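You operate a simulated robot arm through the tools that you are given. There is no shell and no other tool.

You run a simulated robot arm. Do the job below in one go: nothing can be reset, and whatever is moved stays where it is left.

Task
Vent the pump and swap its transmitter for the 2.5 bar one.
Fine: vent first; clamp the new one in, stand the old one on the desk and close the vent again. Set down upright: transmitter.

Only the result counts: the job must be done as asked and must still hold three seconds after the hand-in. Knocking over, shifting, dropping, spilling or breaking anything else fails it.

Robot
A 6-joint arm with a two-finger parallel gripper, fixed in place. Base frame: the origin is at the foot of the arm, x ahead of it, y to its left, z up; the work surface is at about z = 730. Lengths are in mm, angles in rad, forces in N, time in s.
With the tool pointing down near the work surface it reaches from about 260 to 680 mm from the base axis. Its first joint turns from -1.152 to 1.152 rad. Payload 2.9 kg.
The TCP is the grasp point between the finger pads, 30 mm short of the fingertips. In the tool frame z runs along the fingers and y along their closing line. Largest opening 110 mm; finger width 20, thickness 10; the body of the gripper, 48 by 112 mm, starts 55 mm behind the TCP.
Orientation is that of the tool frame in the base frame, as a unit quaternion [w, x, y, z]. With the fingers straight down and closing along the base's y, the tool's x points along the base's -x, its y along +y and its z along -z.

Tools
- The arm moves only by the tool arm_command. Its argument "increments" is a list of rows, each a list of 3 entries, a list of its own where there are three numbers: the shift along the tool's x, y, z in m, then the turn, a rotation vector about the tool's x, y, z in rad, then the closure, from 0 (fully open) to 1 (shut). In form: [[[dx, dy, dz], [rx, ry, rz], fingers], ...]. A call has 1 to 20 rows; each row shifts and turns the commanded pose from where the row before left it, along the tool's axes as they then stand. A row lasts 0.2 s, in which the tool goes at most 50 mm and 0.15 rad; a call with a longer step from one row to the next is refused whole, and so is a gripper value outside its range. Where a pose cannot be reached the arm comes as near as it can. A force on the tool above 40 N (or 10 N above the force at the start of the call, whichever is more), or a blocked arm, ends the call early, and 0.2 s more pass. The fingers move at their own pace (about 108 mm/s each) and stop on an object; they squeeze with about 29 N. The grip force told is the motor's: it shows also when the fingers shut on nothing. Time passes only in rows, and 0.2 s behind the last, so rows that do not move let the fingers close. The reply holds the time, the measured pose of the TCP, the force on the tool along the base axes, the opening and the grip force, in the units named above and with some noise, with the torque about the TCP (base axes, N m) and any sound that the robot's microphone picked up.
- Cameras (640 x 400 px; columns grow to the right, rows downward): "scene" is fixed at [77.6, 446.4, 1366.4]; the picture's right is [-0.68, -0.73, 0.00], its down [-0.54, 0.51, -0.67] and it looks along [0.49, -0.46, -0.74] (base axes); focal length 230 px, centre (320, 200). "wrist" rides on the gripper at [72, 17, -103] in the tool frame; the picture's right is [-0.23, 0.97, 0.00], its down [-0.76, -0.18, -0.62] and it looks along [-0.61, -0.14, 0.78] (tool axes); focal length 222 px, centre (320, 200). There is no depth. A picture from a camera that has moved, and an enlarged one, comes with that camera's place and axes in the base frame and with its lens.
- camera(camera): a new picture of that camera. No time passes.
- inspect(camera, box): a new picture of the part [left, top, right, bottom] of that camera's present view, enlarged. No time passes.
- sign_off(): hands the job in; it is judged then, once.

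Nothing tells you positions but the pictures and the camera data. Unless the task says otherwise, let go and move clear before handing in.

The tools are called as name(argument=value, ...) on one line, values as JSON. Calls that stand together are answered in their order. arm_command: Moves the arm, as the interface text tells. Its arguments: {"type":"object","properties":{"increments":{"type":"array","items":{"type":"array"}}},"required":["increments"]} The other tools are called the same way: camera (camera) takes a picture; inspect (camera, box) takes an enlarged picture of a part of a camera's view; sign_off () hands the job in.

At the start:

```text
t: 0.0
eef_pos: [372.1, -34.8, 1111.1]
tcp_rot: [0.0, 0.0, 1.0, 0.001]
wrist_force: [0.1, 0.1, 0.1]
torque: [0.02, 0.03, -0.01]
opening: 110.1
grip_force: 0.0
```

scene: 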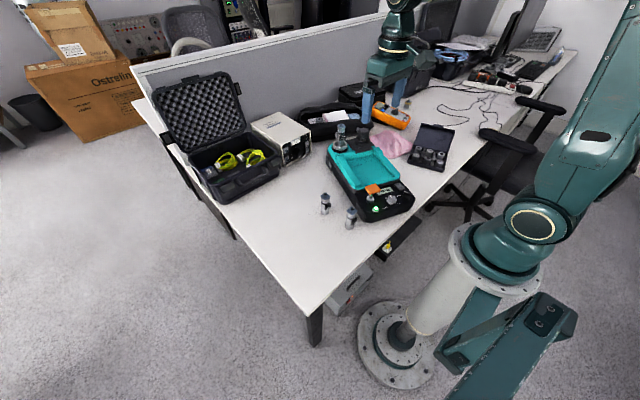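
wrist: 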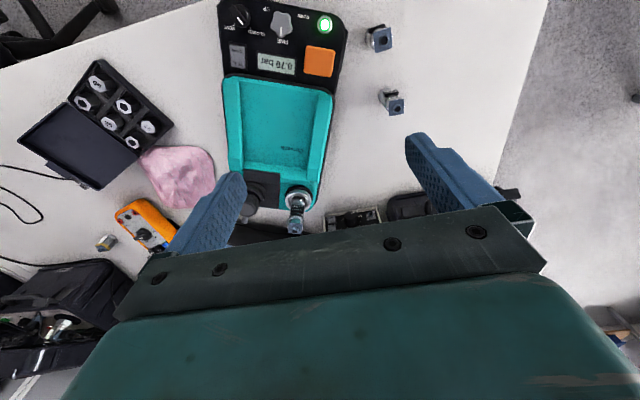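

I see a hand pump (teal tray, black control panel) with a transmitter at its far end and two loose transmitters on the desk to its left. I'll look closer before moving.

inspect(camera="scene", box=[300, 110, 430, 240])

inspect(camera="wrist", box=[200, 0, 360, 100])

inspect(camera="wrist", box=[220, 150, 360, 240])

inspect(camera="wrist", box=[350, 10, 430, 130])

```text
3.08 times, centred on (365, 175) of scene
camera zoom: at [77.6, 446.4, 1366.4], right [-0.68, -0.73, 0.0], down [-0.54, 0.51, -0.67], along [0.49, -0.46, -0.74], focal length 707 px, centre (182, 277)
```

zoom: 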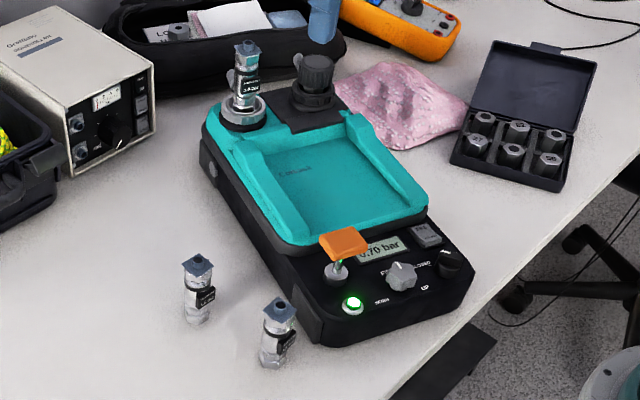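

```text
4.00 times, centred on (280, 50) of wrist
camera zoom: at [300.4, -19.1, 1214.1], right [0.23, 0.97, 0.0], down [0.76, -0.18, 0.62], along [0.61, -0.14, -0.78], focal length 888 px, centre (480, 800)
```

zoom: 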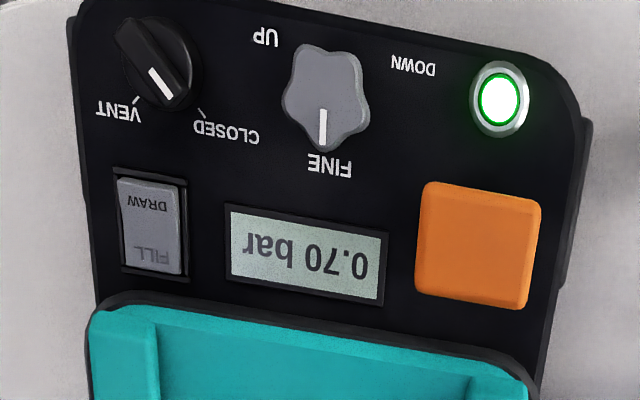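

```text
4.44 times, centred on (290, 195) of wrist
camera zoom: at [300.4, -19.1, 1214.1], right [0.23, 0.97, 0.0], down [0.76, -0.18, 0.62], along [0.61, -0.14, -0.78], focal length 987 px, centre (453, 222)
```

zoom: 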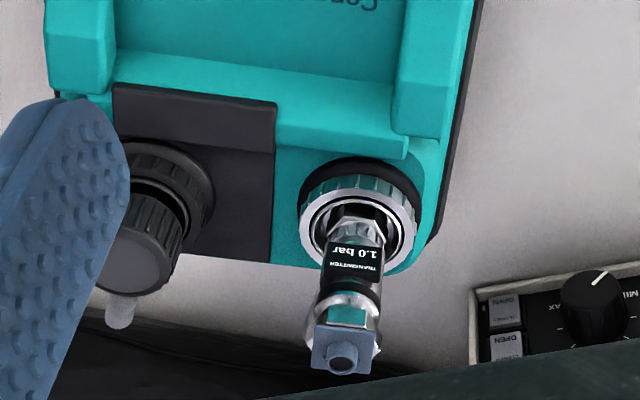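

```text
3.33 times, centred on (390, 70) of wrist
camera zoom: at [300.4, -19.1, 1214.1], right [0.23, 0.97, 0.0], down [0.76, -0.18, 0.62], along [0.61, -0.14, -0.78], focal length 740 px, centre (87, 633)
```

zoom: 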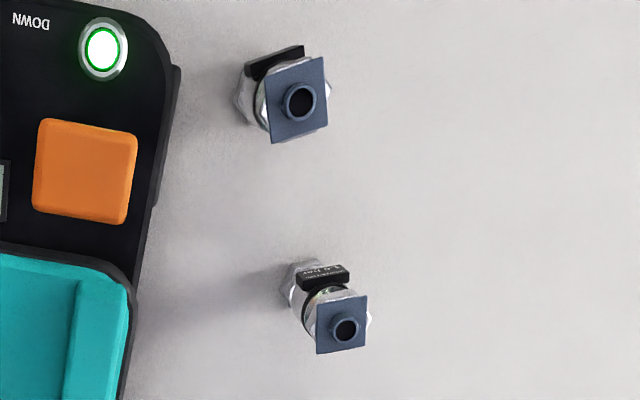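

I see the installed transmitter labelled 1.0 bar and the vent knob pointing to CLOSED, at 0.70 bar. I need the labels on the loose transmitters and a better idea of the clamp, so I zoom in further.

inspect(camera="scene", box=[315, 185, 365, 235])

inspect(camera="scene", box=[320, 115, 380, 160])

inspect(camera="scene", box=[350, 175, 420, 220])

inspect(camera="wrist", box=[365, 80, 415, 120])

inspect(camera="wrist", box=[355, 15, 405, 55])

```text
8.00 times, centred on (340, 210) of scene
camera zoom: at [77.6, 446.4, 1366.4], right [-0.68, -0.73, 0.0], down [-0.54, 0.51, -0.67], along [0.49, -0.46, -0.74], focal length 1837 px, centre (160, 120)
```

zoom: 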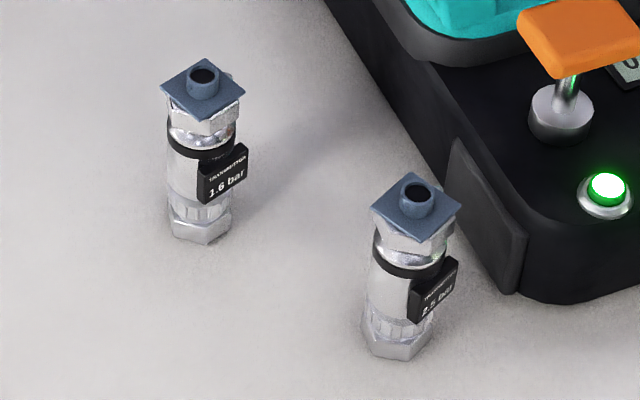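

```text
8.89 times, centred on (350, 138) of scene
camera zoom: at [77.6, 446.4, 1366.4], right [-0.68, -0.73, 0.0], down [-0.54, 0.51, -0.67], along [0.49, -0.46, -0.74], focal length 2041 px, centre (53, 756)
```

zoom: 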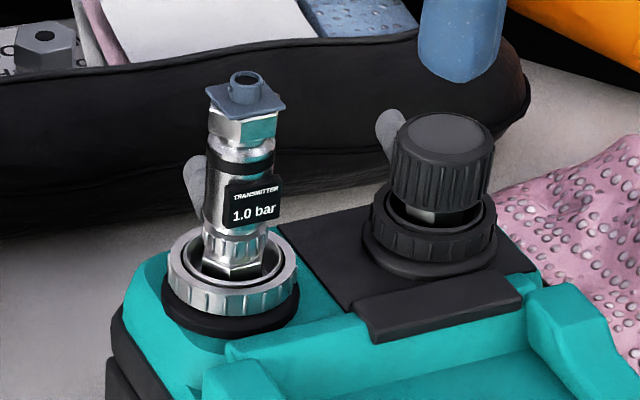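

```text
8.89 times, centred on (385, 198) of scene
camera zoom: at [77.6, 446.4, 1366.4], right [-0.68, -0.73, 0.0], down [-0.54, 0.51, -0.67], along [0.49, -0.46, -0.74], focal length 2041 px, centre (-258, 222)
```

zoom: 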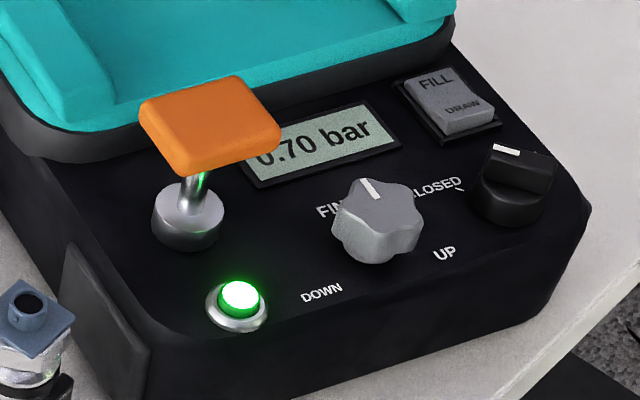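

```text
10.00 times, centred on (390, 100) of wrist
camera zoom: at [300.4, -19.1, 1214.1], right [0.23, 0.97, 0.0], down [0.76, -0.18, 0.62], along [0.61, -0.14, -0.78], focal length 2221 px, centre (-380, 1200)
```

zoom: 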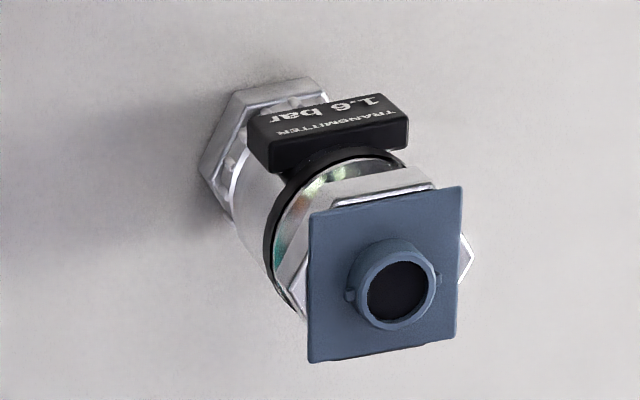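

```text
10.00 times, centred on (380, 35) of wrist
camera zoom: at [300.4, -19.1, 1214.1], right [0.23, 0.97, 0.0], down [0.76, -0.18, 0.62], along [0.61, -0.14, -0.78], focal length 2221 px, centre (-280, 1850)
```

zoom: 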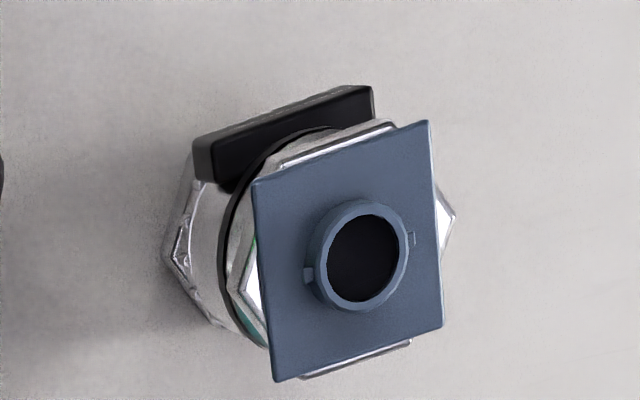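

The transmitter nearer the base appears to be 2.5 bar (top around (341, 66, 825)), the other loose one is 1.6 bar; the port is around (577, -131, 840). I move up closer to see how the clamp works.

arm_command(increments=[[[-0.017, -0.02, 0.025], [0, 0, 0], 0], [[-0.017, -0.02, 0.025], [0, 0, 0], 0], [[-0.017, -0.02, 0.025], [0, 0, 0], 0], [[-0.017, -0.02, 0.025], [0, 0, 0], 0], [[0, 0, 0], [0, 0, 0], 0]])

camera(camera="wrist")

camera(camera="scene")

```text
t: 1.2
eef_pos: [439.4, -116.3, 1010.1]
tcp_rot: [-0.001, 0.0, 1.0, 0.0]
wrist_force: [0.1, -0.8, 0.5]
torque: [0.02, -0.04, -0.02]
opening: 109.9
grip_force: 0.1
```

```text
taken
camera wrist: at [367.4, -100.2, 1113.5], right [0.23, 0.97, 0.0], down [0.76, -0.18, 0.62], along [0.61, -0.14, -0.78], focal length 222 px, centre (320, 200)
```

wrist: 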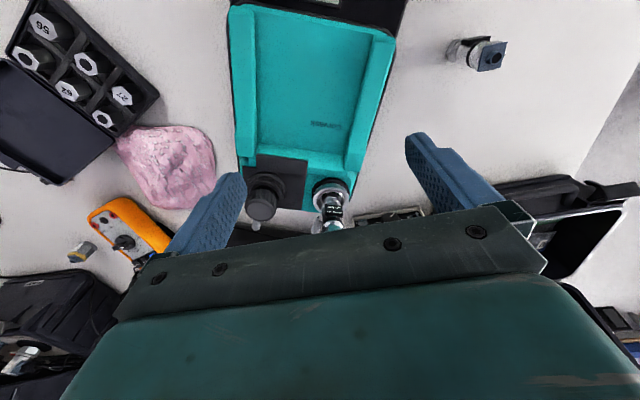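

```text
taken
```

scene: 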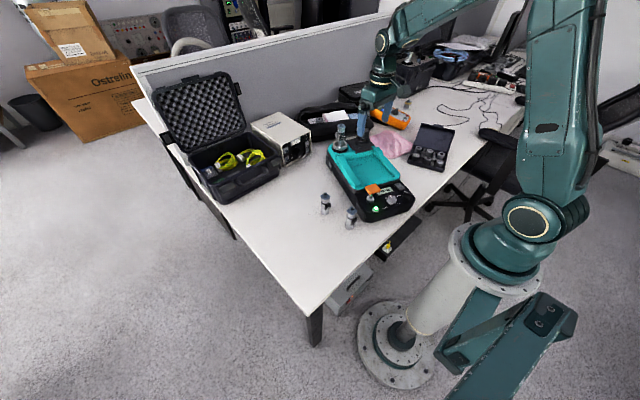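

inspect(camera="wrist", box=[235, 150, 365, 235])

inspect(camera="wrist", box=[305, 165, 355, 235])

```text
4.71 times, centred on (300, 192) of wrist
camera zoom: at [367.4, -100.2, 1113.5], right [0.23, 0.97, 0.0], down [0.76, -0.18, 0.62], along [0.61, -0.14, -0.78], focal length 1045 px, centre (414, 235)
```

zoom: 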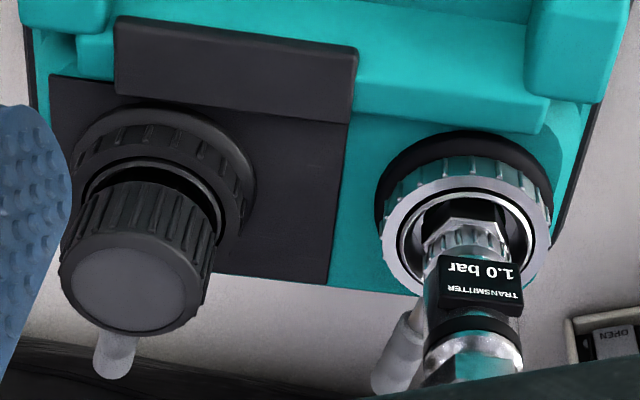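

```text
5.71 times, centred on (330, 200) of wrist
camera zoom: at [367.4, -100.2, 1113.5], right [0.23, 0.97, 0.0], down [0.76, -0.18, 0.62], along [0.61, -0.14, -0.78], focal length 1269 px, centre (263, 200)
```

zoom: 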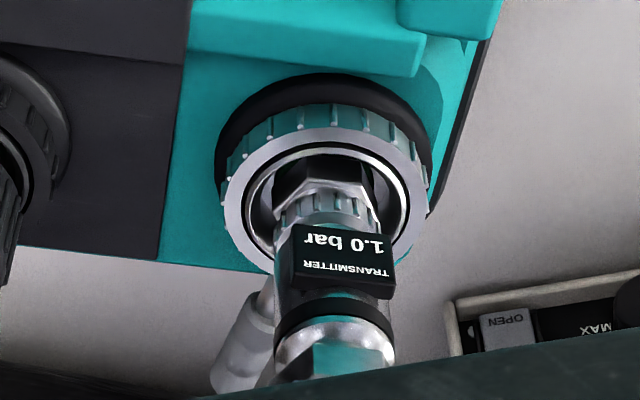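

Behind the port there seems to be a small grey lever, which may be the clamp. I move to the side and turn the tool to view it from the left.

arm_command(increments=[[[-0.0322, 0.0166, 0], [0, 0, 0], 0], [[-0.0322, 0.0166, 0], [0, 0, 0], 0], [[-0.0322, 0.0166, 0], [0, 0, 0], 0], [[-0.0322, 0.0166, 0], [0, 0, 0], 0], [[-0.0322, 0.0166, 0], [0, 0, 0], 0], [[0, 0, 0], [0, 0, 0.143], 0], [[0, 0, 0], [0, 0, 0.143], 0], [[0, 0, 0], [0, 0, 0.143], 0], [[0, 0, 0], [0, 0, 0.143], 0], [[0, 0, 0], [0, 0, 0.143], 0], [[0, 0, 0], [0, 0, 0.143], 0], [[0, 0, 0], [0, 0, 0.143], 0], [[0, 0, 0], [0, 0, 0.143], 0], [[0, 0, 0], [0, 0, 0.143], 0], [[0, 0, 0], [0, 0, 0.143], 0], [[0, 0, 0], [0, 0, 0.143], 0], [[0, 0, 0], [0, 0, 0], 0]])

camera(camera="wrist")

```text
t: 4.8
eef_pos: [601.7, -32.3, 1011.0]
tcp_rot: [0.0, 0.709, 0.705, 0.0]
wrist_force: [0.6, -0.2, 0.5]
torque: [-0.03, 0.0, 0.0]
opening: 110.3
grip_force: 0.0
```

```text
taken
camera wrist: at [618.7, 39.4, 1114.2], right [0.97, -0.23, 0.0], down [-0.18, -0.76, 0.62], along [-0.14, -0.61, -0.78], focal length 222 px, centre (320, 200)
```

wrist: 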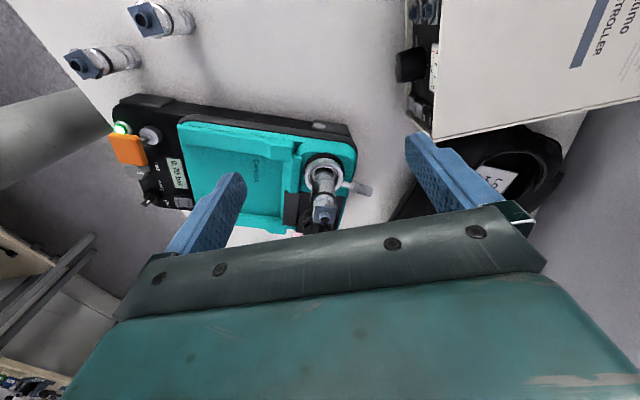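

inspect(camera="wrist", box=[285, 145, 385, 240])

inspect(camera="wrist", box=[100, 85, 200, 215])

inspect(camera="wrist", box=[60, 0, 200, 85])

```text
4.21 times, centred on (335, 192) of wrist
camera zoom: at [618.7, 39.4, 1114.2], right [0.97, -0.23, 0.0], down [-0.18, -0.76, 0.62], along [-0.14, -0.61, -0.78], focal length 935 px, centre (257, 232)
```

zoom: 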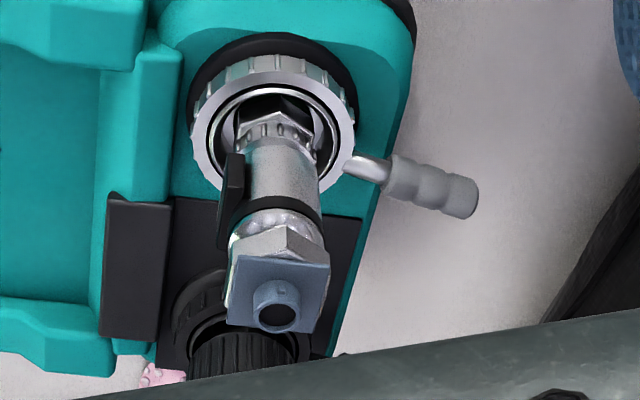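

```text
3.08 times, centred on (150, 150) of wrist
camera zoom: at [618.7, 39.4, 1114.2], right [0.97, -0.23, 0.0], down [-0.18, -0.76, 0.62], along [-0.14, -0.61, -0.78], focal length 684 px, centre (843, 354)
```

zoom: 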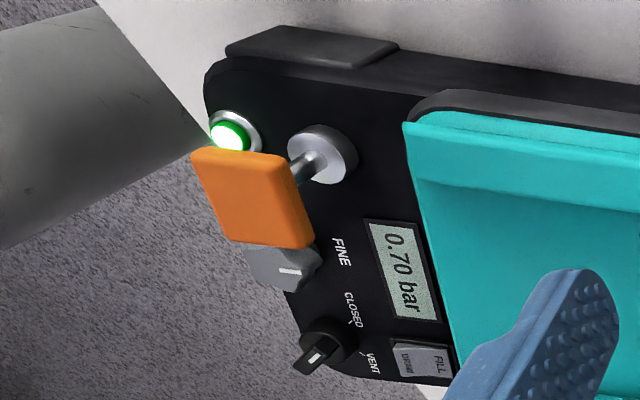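

```text
4.57 times, centred on (130, 42) of wrist
camera zoom: at [618.7, 39.4, 1114.2], right [0.97, -0.23, 0.0], down [-0.18, -0.76, 0.62], along [-0.14, -0.61, -0.78], focal length 1015 px, centre (1189, 920)
```

zoom: 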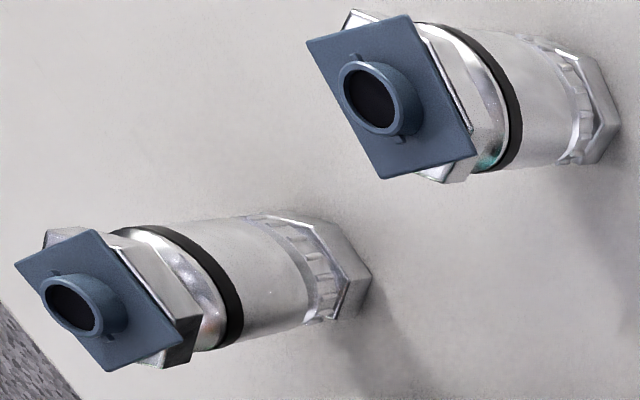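

The port has a knurled collar with a lever on it, pointing back-right; this is likely the clamp. I zoom for any open/lock markings.

inspect(camera="wrist", box=[320, 150, 400, 210])

inspect(camera="wrist", box=[290, 140, 350, 190])

inspect(camera="wrist", box=[120, 170, 180, 215])

```text
6.67 times, centred on (360, 180) of wrist
camera zoom: at [618.7, 39.4, 1114.2], right [0.97, -0.23, 0.0], down [-0.18, -0.76, 0.62], along [-0.14, -0.61, -0.78], focal length 1481 px, centre (53, 333)
```

zoom: 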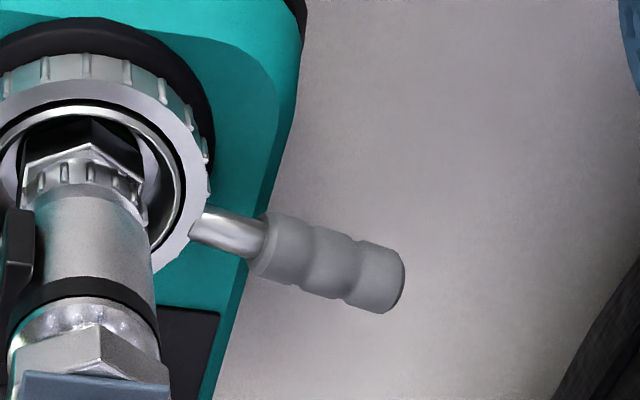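

```text
8.00 times, centred on (320, 165) of wrist
camera zoom: at [618.7, 39.4, 1114.2], right [0.97, -0.23, 0.0], down [-0.18, -0.76, 0.62], along [-0.14, -0.61, -0.78], focal length 1777 px, centre (320, 480)
```

zoom: 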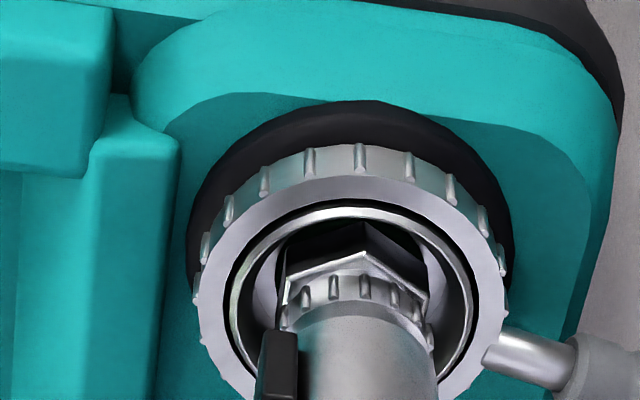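

```text
8.89 times, centred on (150, 192) of wrist
camera zoom: at [618.7, 39.4, 1114.2], right [0.97, -0.23, 0.0], down [-0.18, -0.76, 0.62], along [-0.14, -0.61, -0.78], focal length 1974 px, centre (1831, 267)
```

zoom: 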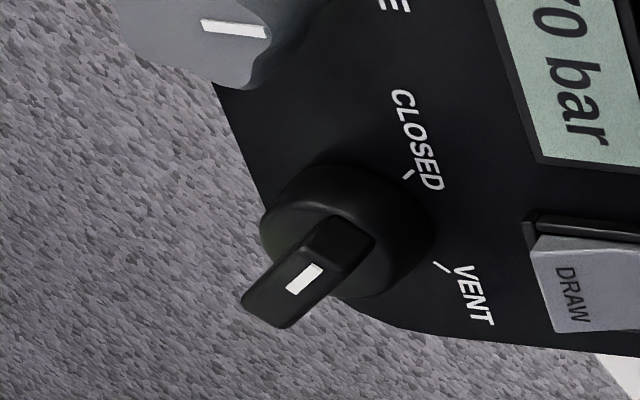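

I want a view from behind to understand the lever; I rotate a further 45° and shift toward the back.

arm_command(increments=[[[0, 0, 0], [0, 0, 0.131], 0], [[0, 0, 0], [0, 0, 0.131], 0], [[0, 0, 0], [0, 0, 0.131], 0], [[0, 0, 0], [0, 0, 0.131], 0], [[0, 0, 0], [0, 0, 0.131], 0], [[0, 0, 0], [0, 0, 0.131], 0], [[-0.0035, 0.035, 0.02], [0, 0, 0], 0], [[-0.0035, 0.035, 0.02], [0, 0, 0], 0], [[0, 0, 0], [0, 0, 0], 0]])

camera(camera="wrist")

inspect(camera="wrist", box=[270, 120, 400, 220])

```text
t: 6.8
eef_pos: [645.3, -87.0, 969.9]
tcp_rot: [-0.001, 0.925, 0.381, 0.0]
wrist_force: [-0.9, 1.1, -0.5]
torque: [0.0, 0.0, 0.01]
opening: 109.7
grip_force: 0.1
```

```text
taken
camera wrist: at [709.4, -48.7, 1073.2], right [0.53, -0.85, 0.0], down [-0.67, -0.41, 0.62], along [-0.53, -0.33, -0.78], focal length 222 px, centre (320, 200)
```

wrist: 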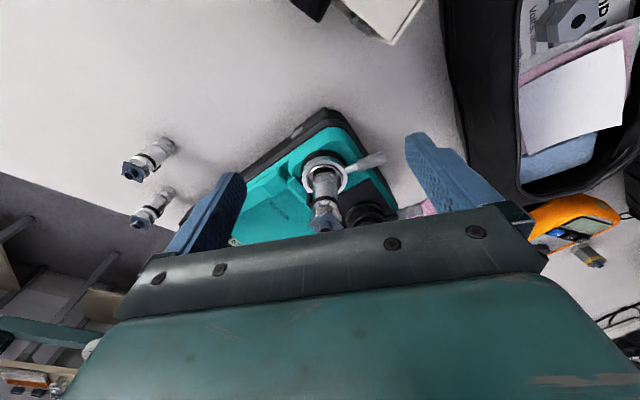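

```text
4.00 times, centred on (335, 170) of wrist
camera zoom: at [709.4, -48.7, 1073.2], right [0.53, -0.85, 0.0], down [-0.67, -0.41, 0.62], along [-0.53, -0.33, -0.78], focal length 888 px, centre (260, 320)
```

zoom: 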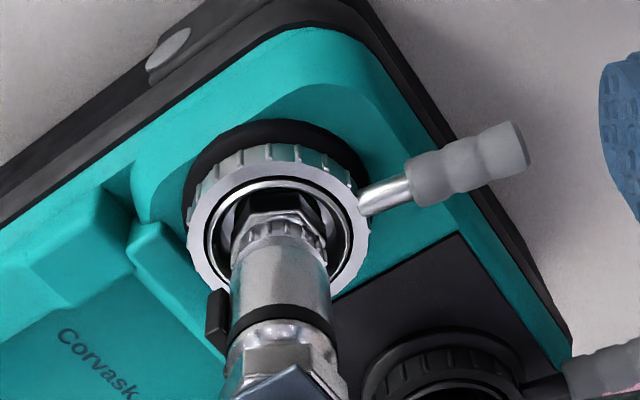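

The lever sits radially on the clamp collar (tip ≈ (646, -169, 848)) and swings with the ring. Venting comes first, so I go up and over to the front panel and look at the vent knob from the left.

arm_command(increments=[[[0, 0, -0.045], [0, 0, 0], 0], [[0, 0, 0], [0, 0, -0.131], 0], [[0, 0, 0], [0, 0, -0.131], 0], [[0, 0, 0], [0, 0, -0.131], 0], [[0, 0, 0], [0, 0, -0.131], 0], [[0, 0, 0], [0, 0, -0.131], 0], [[0, 0, 0], [0, 0, -0.131], 0], [[0.005, -0.045, 0], [0, 0, 0], 0.3], [[0.005, -0.045, 0], [0, 0, 0], 0.3], [[0.005, -0.045, 0], [0, 0, 0], 0.3], [[0.005, -0.045, 0], [0, 0, 0], 0.3], [[0.005, -0.045, 0], [0, 0, 0], 0.3], [[0.005, -0.045, 0.01], [0, 0, 0], 0.3], [[0.005, -0.045, 0.01], [0, 0, 0], 0.3], [[0.005, -0.03, 0.03], [0, 0, 0], 0.3], [[0, 0, 0.04], [0, 0, 0], 0.3], [[0, 0, 0], [0, 0, 0], 0.3]])

camera(camera="wrist")

camera(camera="scene")

```text
t: 10.4
eef_pos: [302.2, -45.8, 922.4]
tcp_rot: [0.0, 0.708, 0.706, 0.0]
wrist_force: [0.4, 0.1, -0.1]
torque: [0.03, -0.01, 0.02]
opening: 77.2
grip_force: 0.2
```

```text
taken
camera wrist: at [319.9, 25.7, 1025.4], right [0.97, -0.23, 0.0], down [-0.18, -0.76, 0.62], along [-0.14, -0.61, -0.78], focal length 222 px, centre (320, 200)
```

wrist: 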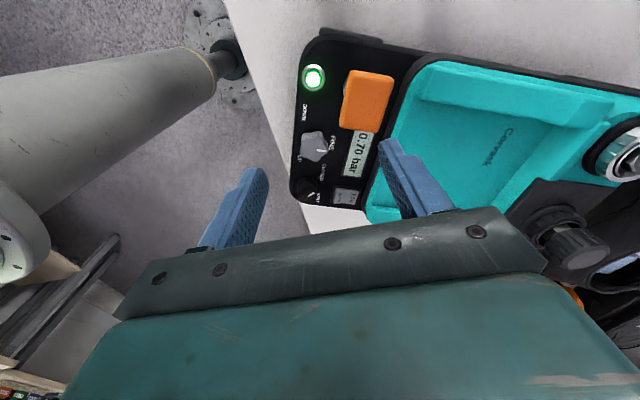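

```text
taken
```

scene: 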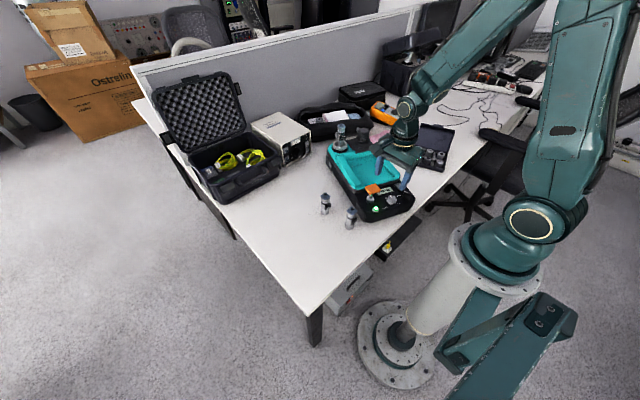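

inspect(camera="wrist", box=[285, 145, 370, 210])

inspect(camera="scene", box=[350, 175, 420, 220])

inspect(camera="wrist", box=[280, 30, 420, 130])

```text
6.15 times, centred on (328, 178) of wrist
camera zoom: at [319.9, 25.7, 1025.4], right [0.97, -0.23, 0.0], down [-0.18, -0.76, 0.62], along [-0.14, -0.61, -0.78], focal length 1367 px, centre (274, 338)
```

zoom: 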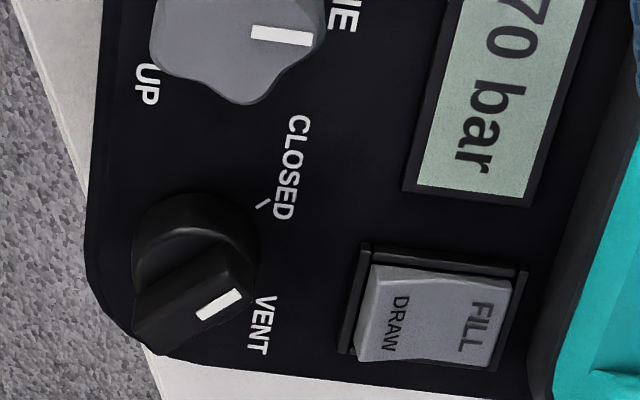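

```text
8.89 times, centred on (385, 198) of scene
camera zoom: at [77.6, 446.4, 1366.4], right [-0.68, -0.73, 0.0], down [-0.54, 0.51, -0.67], along [0.49, -0.46, -0.74], focal length 2041 px, centre (-258, 222)
```

zoom: 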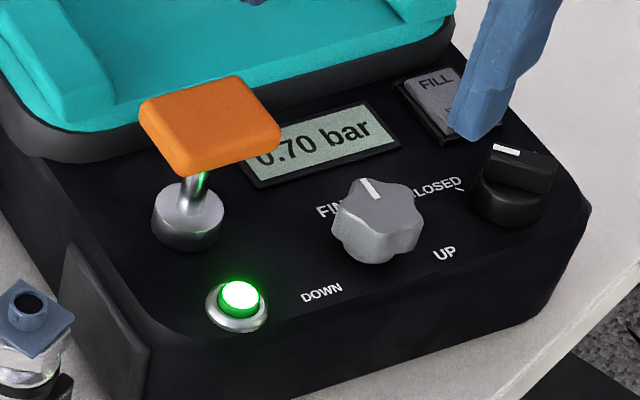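

```text
4.00 times, centred on (350, 80) of wrist
camera zoom: at [319.9, 25.7, 1025.4], right [0.97, -0.23, 0.0], down [-0.18, -0.76, 0.62], along [-0.14, -0.61, -0.78], focal length 888 px, centre (200, 680)
```

zoom: 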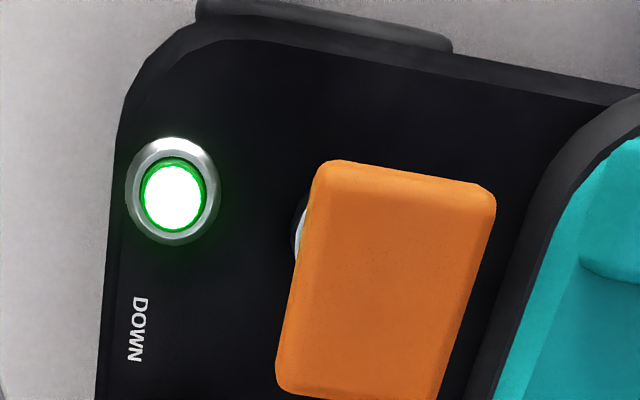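

I see the knob well now; I zoom tightly to measure its bar direction and tilt.

inspect(camera="wrist", box=[300, 170, 332, 205])

inspect(camera="scene", box=[395, 185, 420, 205])

```text
11.43 times, centred on (316, 188) of wrist
camera zoom: at [319.9, 25.7, 1025.4], right [0.97, -0.23, 0.0], down [-0.18, -0.76, 0.62], along [-0.14, -0.61, -0.78], focal length 2538 px, centre (366, 343)
```

zoom: 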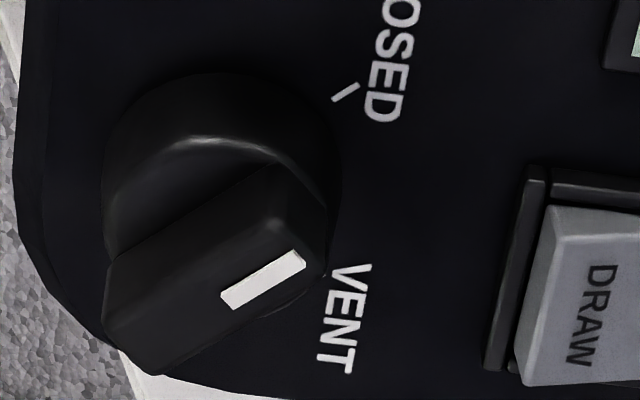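

```text
16.00 times, centred on (408, 195) of scene
camera zoom: at [77.6, 446.4, 1366.4], right [-0.68, -0.73, 0.0], down [-0.54, 0.51, -0.67], along [0.49, -0.46, -0.74], focal length 3675 px, centre (-1080, 280)
```

zoom: 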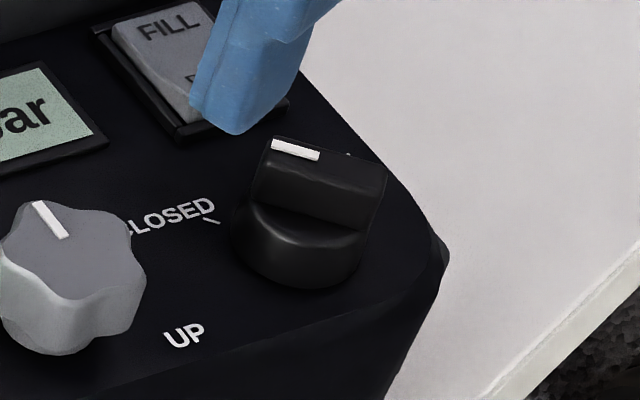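

I take the knob at about (266, -129), bar top ≈ z 810, bar pointing about 20° from +x (CLOSED), with VENT about 90° clockwise from above. I turn the tool so the fingers will close across the bar and go over it.

arm_command(increments=[[[0, 0, 0], [0, 0, -0.1477], 0.5], [[0, 0, 0], [0, 0, -0.1477], 0.65], [[0, 0, 0], [0, 0, -0.1477], 0.65], [[0, 0, 0], [0, 0, -0.1477], 0.65], [[0, 0, 0], [0, 0, -0.1477], 0.65], [[0, 0, 0], [0, 0, -0.1477], 0.65], [[0, 0, 0], [0, 0, -0.1477], 0.65], [[0, 0, 0], [0, 0, -0.1477], 0.65], [[0, 0, 0], [0, 0, -0.1477], 0.65], [[0, 0, 0], [0, 0, -0.1477], 0.65], [[0, 0, 0], [0, 0, -0.1477], 0.65], [[0, 0, 0], [0, 0, -0.1477], 0.65], [[0, 0, 0], [0, 0, -0.1477], 0.65], [[0.0206, -0.0218, 0.013], [0, 0, 0], 0.65], [[0.0206, -0.0218, 0.013], [0, 0, 0], 0.65], [[0.0206, -0.0218, 0.013], [0, 0, 0], 0.65], [[0, 0, 0], [0, 0, 0], 0.65]])

camera(camera="wrist")

inspect(camera="wrist", box=[270, 110, 370, 200])

inspect(camera="scene", box=[360, 150, 440, 210])

```text
t: 14.0
eef_pos: [265.0, -129.8, 889.2]
tcp_rot: [0.0, -0.172, 0.985, 0.0]
wrist_force: [0.2, -0.5, 0.3]
torque: [-0.03, 0.02, -0.01]
opening: 38.4
grip_force: 0.1
```

```text
taken
camera wrist: at [191.3, -139.2, 993.1], right [-0.12, 0.99, 0.0], down [0.78, 0.09, 0.62], along [0.62, 0.07, -0.78], focal length 222 px, centre (320, 200)
```

wrist: 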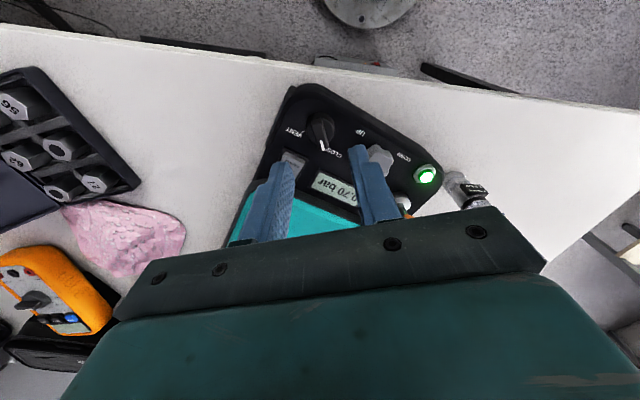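

```text
4.44 times, centred on (320, 155) of wrist
camera zoom: at [191.3, -139.2, 993.1], right [-0.12, 0.99, 0.0], down [0.78, 0.09, 0.62], along [0.62, 0.07, -0.78], focal length 987 px, centre (320, 400)
```

zoom: 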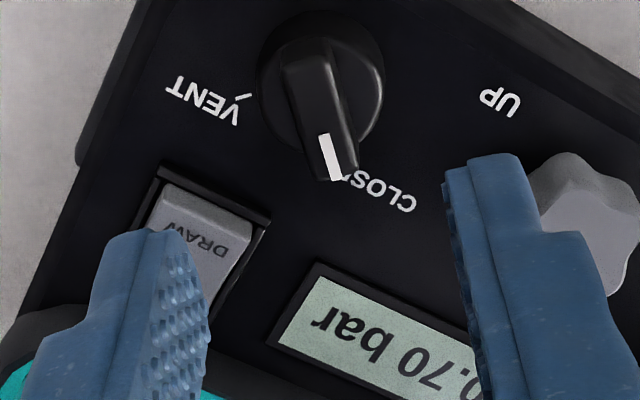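

```text
6.67 times, centred on (400, 180) of scene
camera zoom: at [77.6, 446.4, 1366.4], right [-0.68, -0.73, 0.0], down [-0.54, 0.51, -0.67], along [0.49, -0.46, -0.74], focal length 1531 px, centre (-213, 333)
```

zoom: 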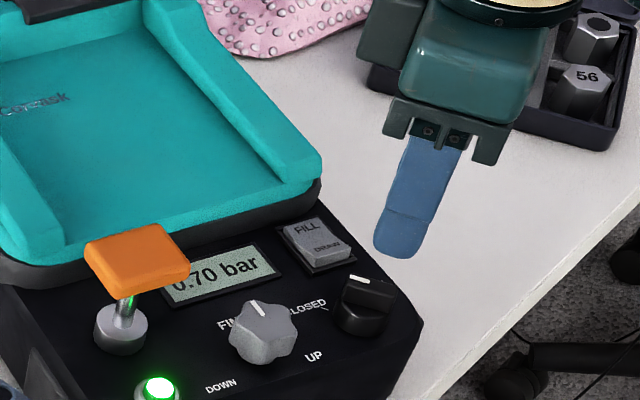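

The knob lies centred under the fingers, with the bar around 25°. I turn 4° more and descend partway to check.

arm_command(increments=[[[0, 0, 0.02], [0, 0, -0.07], 0.65], [[0, 0, 0.02], [0, 0, 0], 0.65], [[0, 0, 0.012], [0, 0, 0], 0.65], [[0, 0, 0.004], [0, 0, 0], 0.65], [[0, 0, 0], [0, 0, 0], 0.65]])

inspect(camera="wrist", box=[270, 110, 370, 200])

inspect(camera="scene", box=[385, 170, 430, 210])

```text
t: 15.2
eef_pos: [265.0, -129.9, 831.3]
tcp_rot: [0.001, -0.207, 0.978, 0.001]
wrist_force: [0.3, 0.0, -0.1]
torque: [0.0, 0.0, 0.0]
opening: 38.5
grip_force: 0.0
```

```text
4.44 times, centred on (320, 155) of wrist
camera zoom: at [192.0, -144.1, 934.3], right [-0.19, 0.98, 0.0], down [0.77, 0.15, 0.62], along [0.61, 0.12, -0.78], focal length 987 px, centre (320, 400)
```

zoom: 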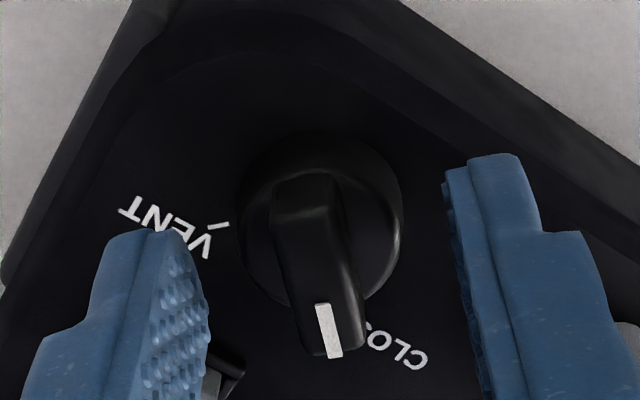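

```text
10.00 times, centred on (408, 190) of scene
camera zoom: at [77.6, 446.4, 1366.4], right [-0.68, -0.73, 0.0], down [-0.54, 0.51, -0.67], along [0.49, -0.46, -0.74], focal length 2297 px, centre (-555, 300)
```

zoom: 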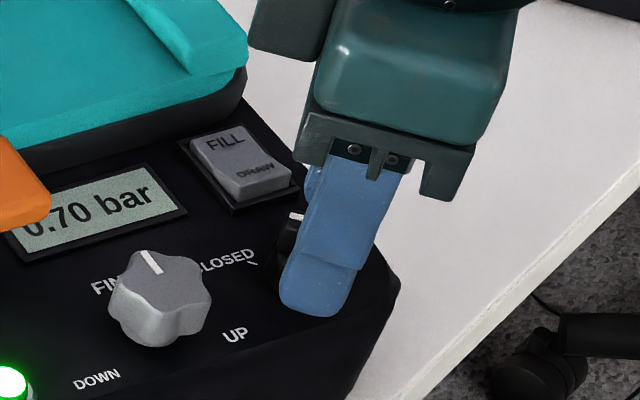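

The bar is centred between the fingers. I go down 3 mm and close on it.

arm_command(increments=[[[0, 0, 0.003], [0, 0, 0], 0.65], [[0, 0, 0], [0, 0, 0], 0.8], [[0, 0, 0], [0, 0, 0], 0.95], [[0, 0, 0], [0, 0, 0], 1.0], [[0, 0, 0], [0, 0, 0], 1.0]])

inspect(camera="wrist", box=[270, 110, 370, 200])

```text
t: 16.4
eef_pos: [265.1, -129.4, 828.1]
tcp_rot: [0.0, -0.206, 0.978, -0.001]
wrist_force: [0.1, -4.7, 3.0]
torque: [-0.22, 0.1, -0.01]
opening: 25.1
grip_force: 28.7
```

```text
4.44 times, centred on (320, 155) of wrist
camera zoom: at [192.6, -144.1, 931.3], right [-0.19, 0.98, 0.0], down [0.77, 0.15, 0.62], along [0.61, 0.12, -0.78], focal length 987 px, centre (320, 400)
```

zoom: 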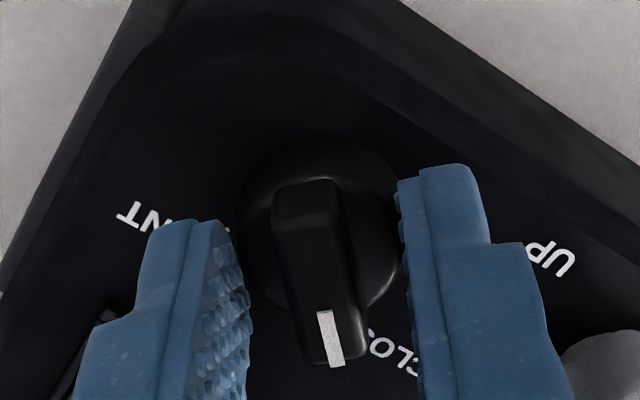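

The fingers stopped at 25 mm, on the round skirt rather than the bar. I open, rise 6 mm and close again on the bar.

arm_command(increments=[[[0, 0, 0], [0, 0, 0], 0.65], [[0, 0, -0.003], [0, 0, 0], 0.65], [[0, 0, -0.003], [0, 0, 0], 0.65], [[0, 0, 0], [0, 0, 0], 0.8], [[0, 0, 0], [0, 0, 0], 0.95], [[0, 0, 0], [0, 0, 0], 1.0], [[0, 0, 0], [0, 0, 0], 1.0]])

inspect(camera="wrist", box=[270, 110, 370, 200])

```text
t: 18.0
eef_pos: [265.8, -129.7, 834.1]
tcp_rot: [0.0, -0.206, 0.978, 0.0]
wrist_force: [1.4, -7.9, 0.9]
torque: [-0.1, 0.19, -0.49]
opening: 9.8
grip_force: 28.7
```

```text
4.44 times, centred on (320, 155) of wrist
camera zoom: at [192.2, -144.1, 937.5], right [-0.19, 0.98, 0.0], down [0.77, 0.15, 0.62], along [0.61, 0.11, -0.78], focal length 987 px, centre (320, 400)
```

zoom: 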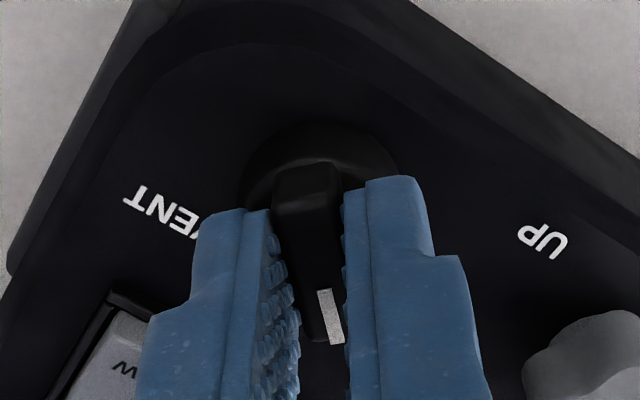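

Now the bar is gripped (9.8 mm). I turn clockwise toward VENT, in part first.

arm_command(increments=[[[0, 0, 0], [0, 0, 0.08], 1], [[0, 0, 0], [0, 0, 0.08], 1], [[0, 0, 0], [0, 0, 0.08], 1], [[0, 0, 0], [0, 0, 0.08], 1], [[0, 0, 0], [0, 0, 0.08], 1], [[0, 0, 0], [0, 0, 0.08], 1], [[0, 0, 0], [0, 0, 0], 1]])

inspect(camera="wrist", box=[270, 110, 370, 200])

inspect(camera="scene", box=[350, 170, 430, 220])

```text
t: 19.6
eef_pos: [264.8, -129.5, 834.7]
tcp_rot: [0.0, 0.031, 1.0, 0.0]
wrist_force: [1.0, -10.0, 14.1]
torque: [-0.29, -0.42, -0.01]
opening: 9.8
grip_force: 28.6
```

```text
4.44 times, centred on (320, 155) of wrist
camera zoom: at [194.0, -108.4, 937.5], right [0.29, 0.96, 0.0], down [0.75, -0.23, 0.62], along [0.6, -0.18, -0.78], focal length 987 px, centre (320, 400)
```

zoom: 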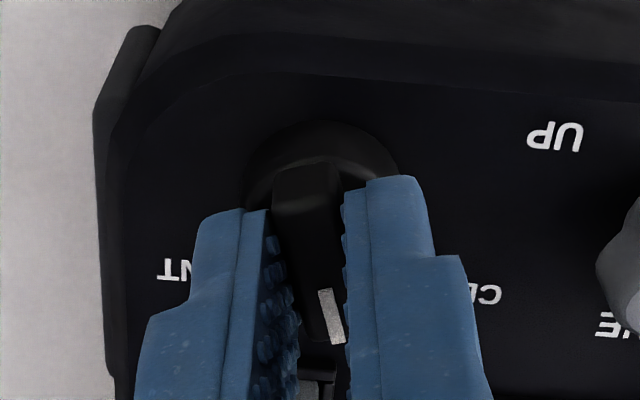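

```text
8.00 times, centred on (390, 195) of scene
camera zoom: at [77.5, 446.3, 1366.4], right [-0.68, -0.73, 0.0], down [-0.54, 0.51, -0.67], along [0.49, -0.46, -0.74], focal length 1837 px, centre (-240, 240)
```

zoom: 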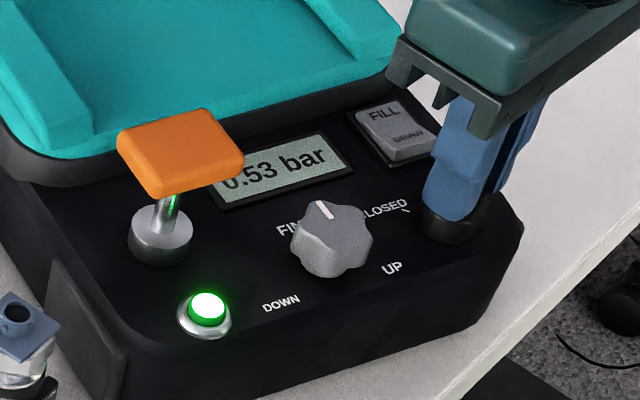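

The knob turns with the fingers and the pressure is falling (0.53 bar). I keep turning to VENT.

arm_command(increments=[[[0, 0, 0], [0, 0, 0.08], 1], [[0, 0, 0], [0, 0, 0.08], 1], [[0, 0, 0], [0, 0, 0.08], 1], [[0, 0, 0], [0, 0, 0.08], 1], [[0, 0, 0], [0, 0, 0.08], 1], [[0, 0, 0], [0, 0, 0.08], 1], [[0, 0, 0], [0, 0, 0.08], 1], [[0, 0, 0], [0, 0, 0.08], 1], [[0, 0, 0], [0, 0, 0.08], 1], [[0, 0, 0], [0, 0, 0.08], 1], [[0, 0, 0], [0, 0, 0.08], 1], [[0, 0, 0], [0, 0, 0.08], 1], [[0, 0, 0], [0, 0, 0.08], 1], [[0, 0, 0], [0, 0, 0], 1]])

inspect(camera="wrist", box=[270, 110, 370, 200])

inspect(camera="scene", box=[350, 170, 430, 220])

```text
t: 22.6
eef_pos: [264.6, -129.3, 834.8]
tcp_rot: [-0.002, 0.524, 0.852, 0.001]
wrist_force: [10.1, 2.6, -0.1]
torque: [0.35, -0.09, 0.01]
opening: 10.0
grip_force: 29.1
```

```text
4.44 times, centred on (320, 155) of wrist
camera zoom: at [248.1, -57.5, 937.3], right [0.97, 0.24, 0.0], down [0.19, -0.76, 0.62], along [0.15, -0.6, -0.78], focal length 987 px, centre (320, 400)
```

zoom: 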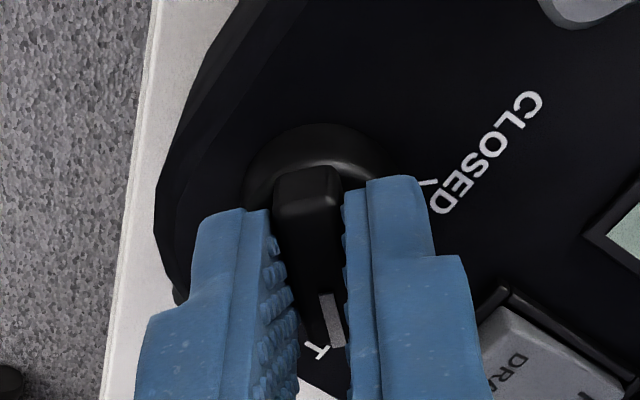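

```text
8.00 times, centred on (390, 195) of scene
camera zoom: at [78.0, 446.4, 1366.4], right [-0.68, -0.73, 0.0], down [-0.54, 0.51, -0.67], along [0.49, -0.46, -0.74], focal length 1837 px, centre (-240, 240)
```

zoom: 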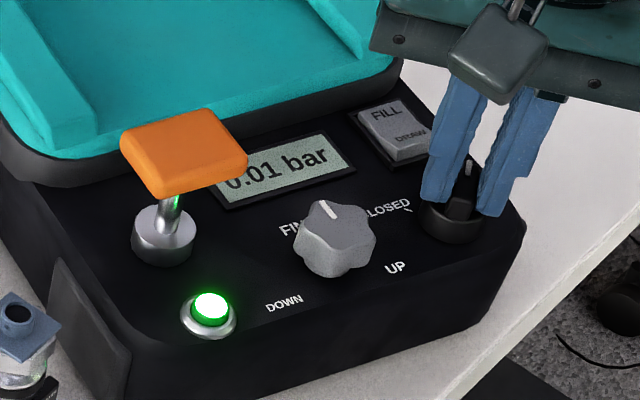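

Pressure is 0.01 bar. I turn slightly more to reach the VENT mark and let it bleed.

arm_command(increments=[[[0, 0, 0], [0, 0, 0.05], 1], [[0, 0, 0], [0, 0, 0.05], 1], [[0, 0, 0], [0, 0, 0], 1], [[0, 0, 0], [0, 0, 0], 1], [[0, 0, 0], [0, 0, 0], 1]])

inspect(camera="scene", box=[350, 170, 430, 220])

```text
t: 23.8
eef_pos: [266.0, -129.2, 834.3]
tcp_rot: [0.0, 0.566, 0.824, -0.001]
wrist_force: [-2.1, -7.1, -0.2]
torque: [-0.42, -0.03, 0.53]
opening: 9.8
grip_force: 28.3
```

```text
8.00 times, centred on (390, 195) of scene
camera zoom: at [77.6, 446.3, 1366.4], right [-0.68, -0.73, 0.0], down [-0.54, 0.51, -0.67], along [0.49, -0.46, -0.74], focal length 1837 px, centre (-240, 240)
```

zoom: 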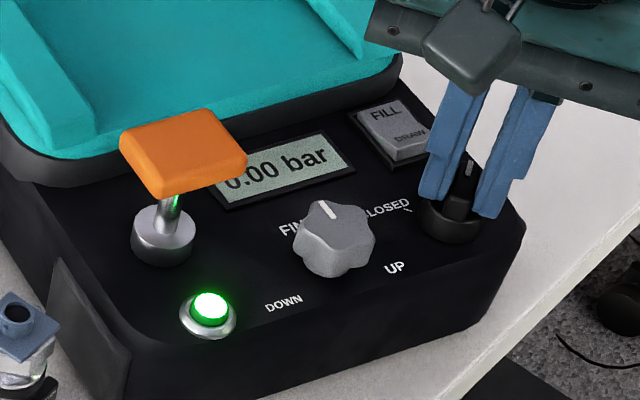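

Vented: 0.00 bar with the knob at its stop. I release it and rise straight up.

arm_command(increments=[[[0, 0, 0], [0, 0, -0.03], 1], [[0, 0, 0], [0, 0, 0], 0.7], [[0, 0, 0], [0, 0, 0], 0.65], [[0, 0, -0.02], [0, 0, 0], 0.65], [[0, 0, -0.04], [0, 0, 0], 0.65], [[0, 0, -0.04], [0, 0, 0], 0.65], [[0, 0, 0], [0, 0, 0], 0.65]])

inspect(camera="scene", box=[350, 170, 430, 220])

inspect(camera="wrist", box=[270, 110, 370, 200])

```text
t: 25.4
eef_pos: [263.2, -129.9, 934.2]
tcp_rot: [0.001, 0.553, 0.833, 0.0]
wrist_force: [0.4, 0.8, -0.1]
torque: [0.01, -0.02, 0.0]
opening: 38.2
grip_force: 0.0
```

```text
8.00 times, centred on (390, 195) of scene
camera zoom: at [77.6, 446.4, 1366.4], right [-0.68, -0.73, 0.0], down [-0.54, 0.51, -0.67], along [0.49, -0.46, -0.74], focal length 1837 px, centre (-240, 240)
```

zoom: 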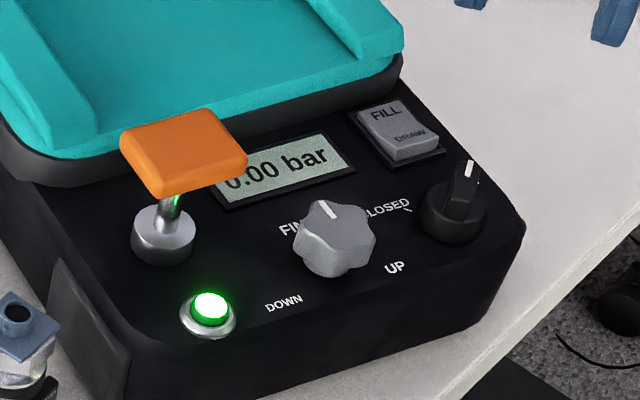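

```text
4.44 times, centred on (320, 155) of wrist
camera zoom: at [252.1, -57.1, 1037.0], right [0.99, 0.17, 0.0], down [0.13, -0.77, 0.62], along [0.11, -0.61, -0.78], focal length 987 px, centre (320, 400)
```

zoom: 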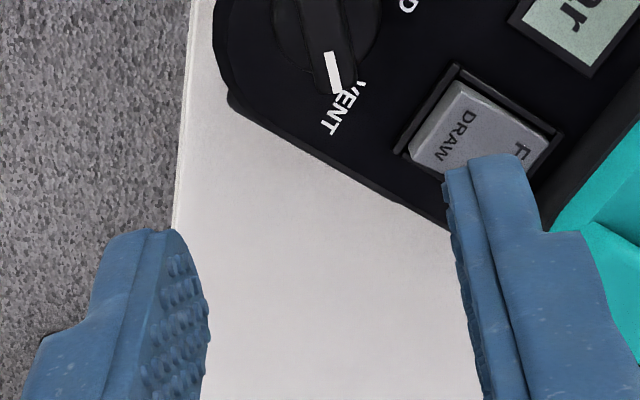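

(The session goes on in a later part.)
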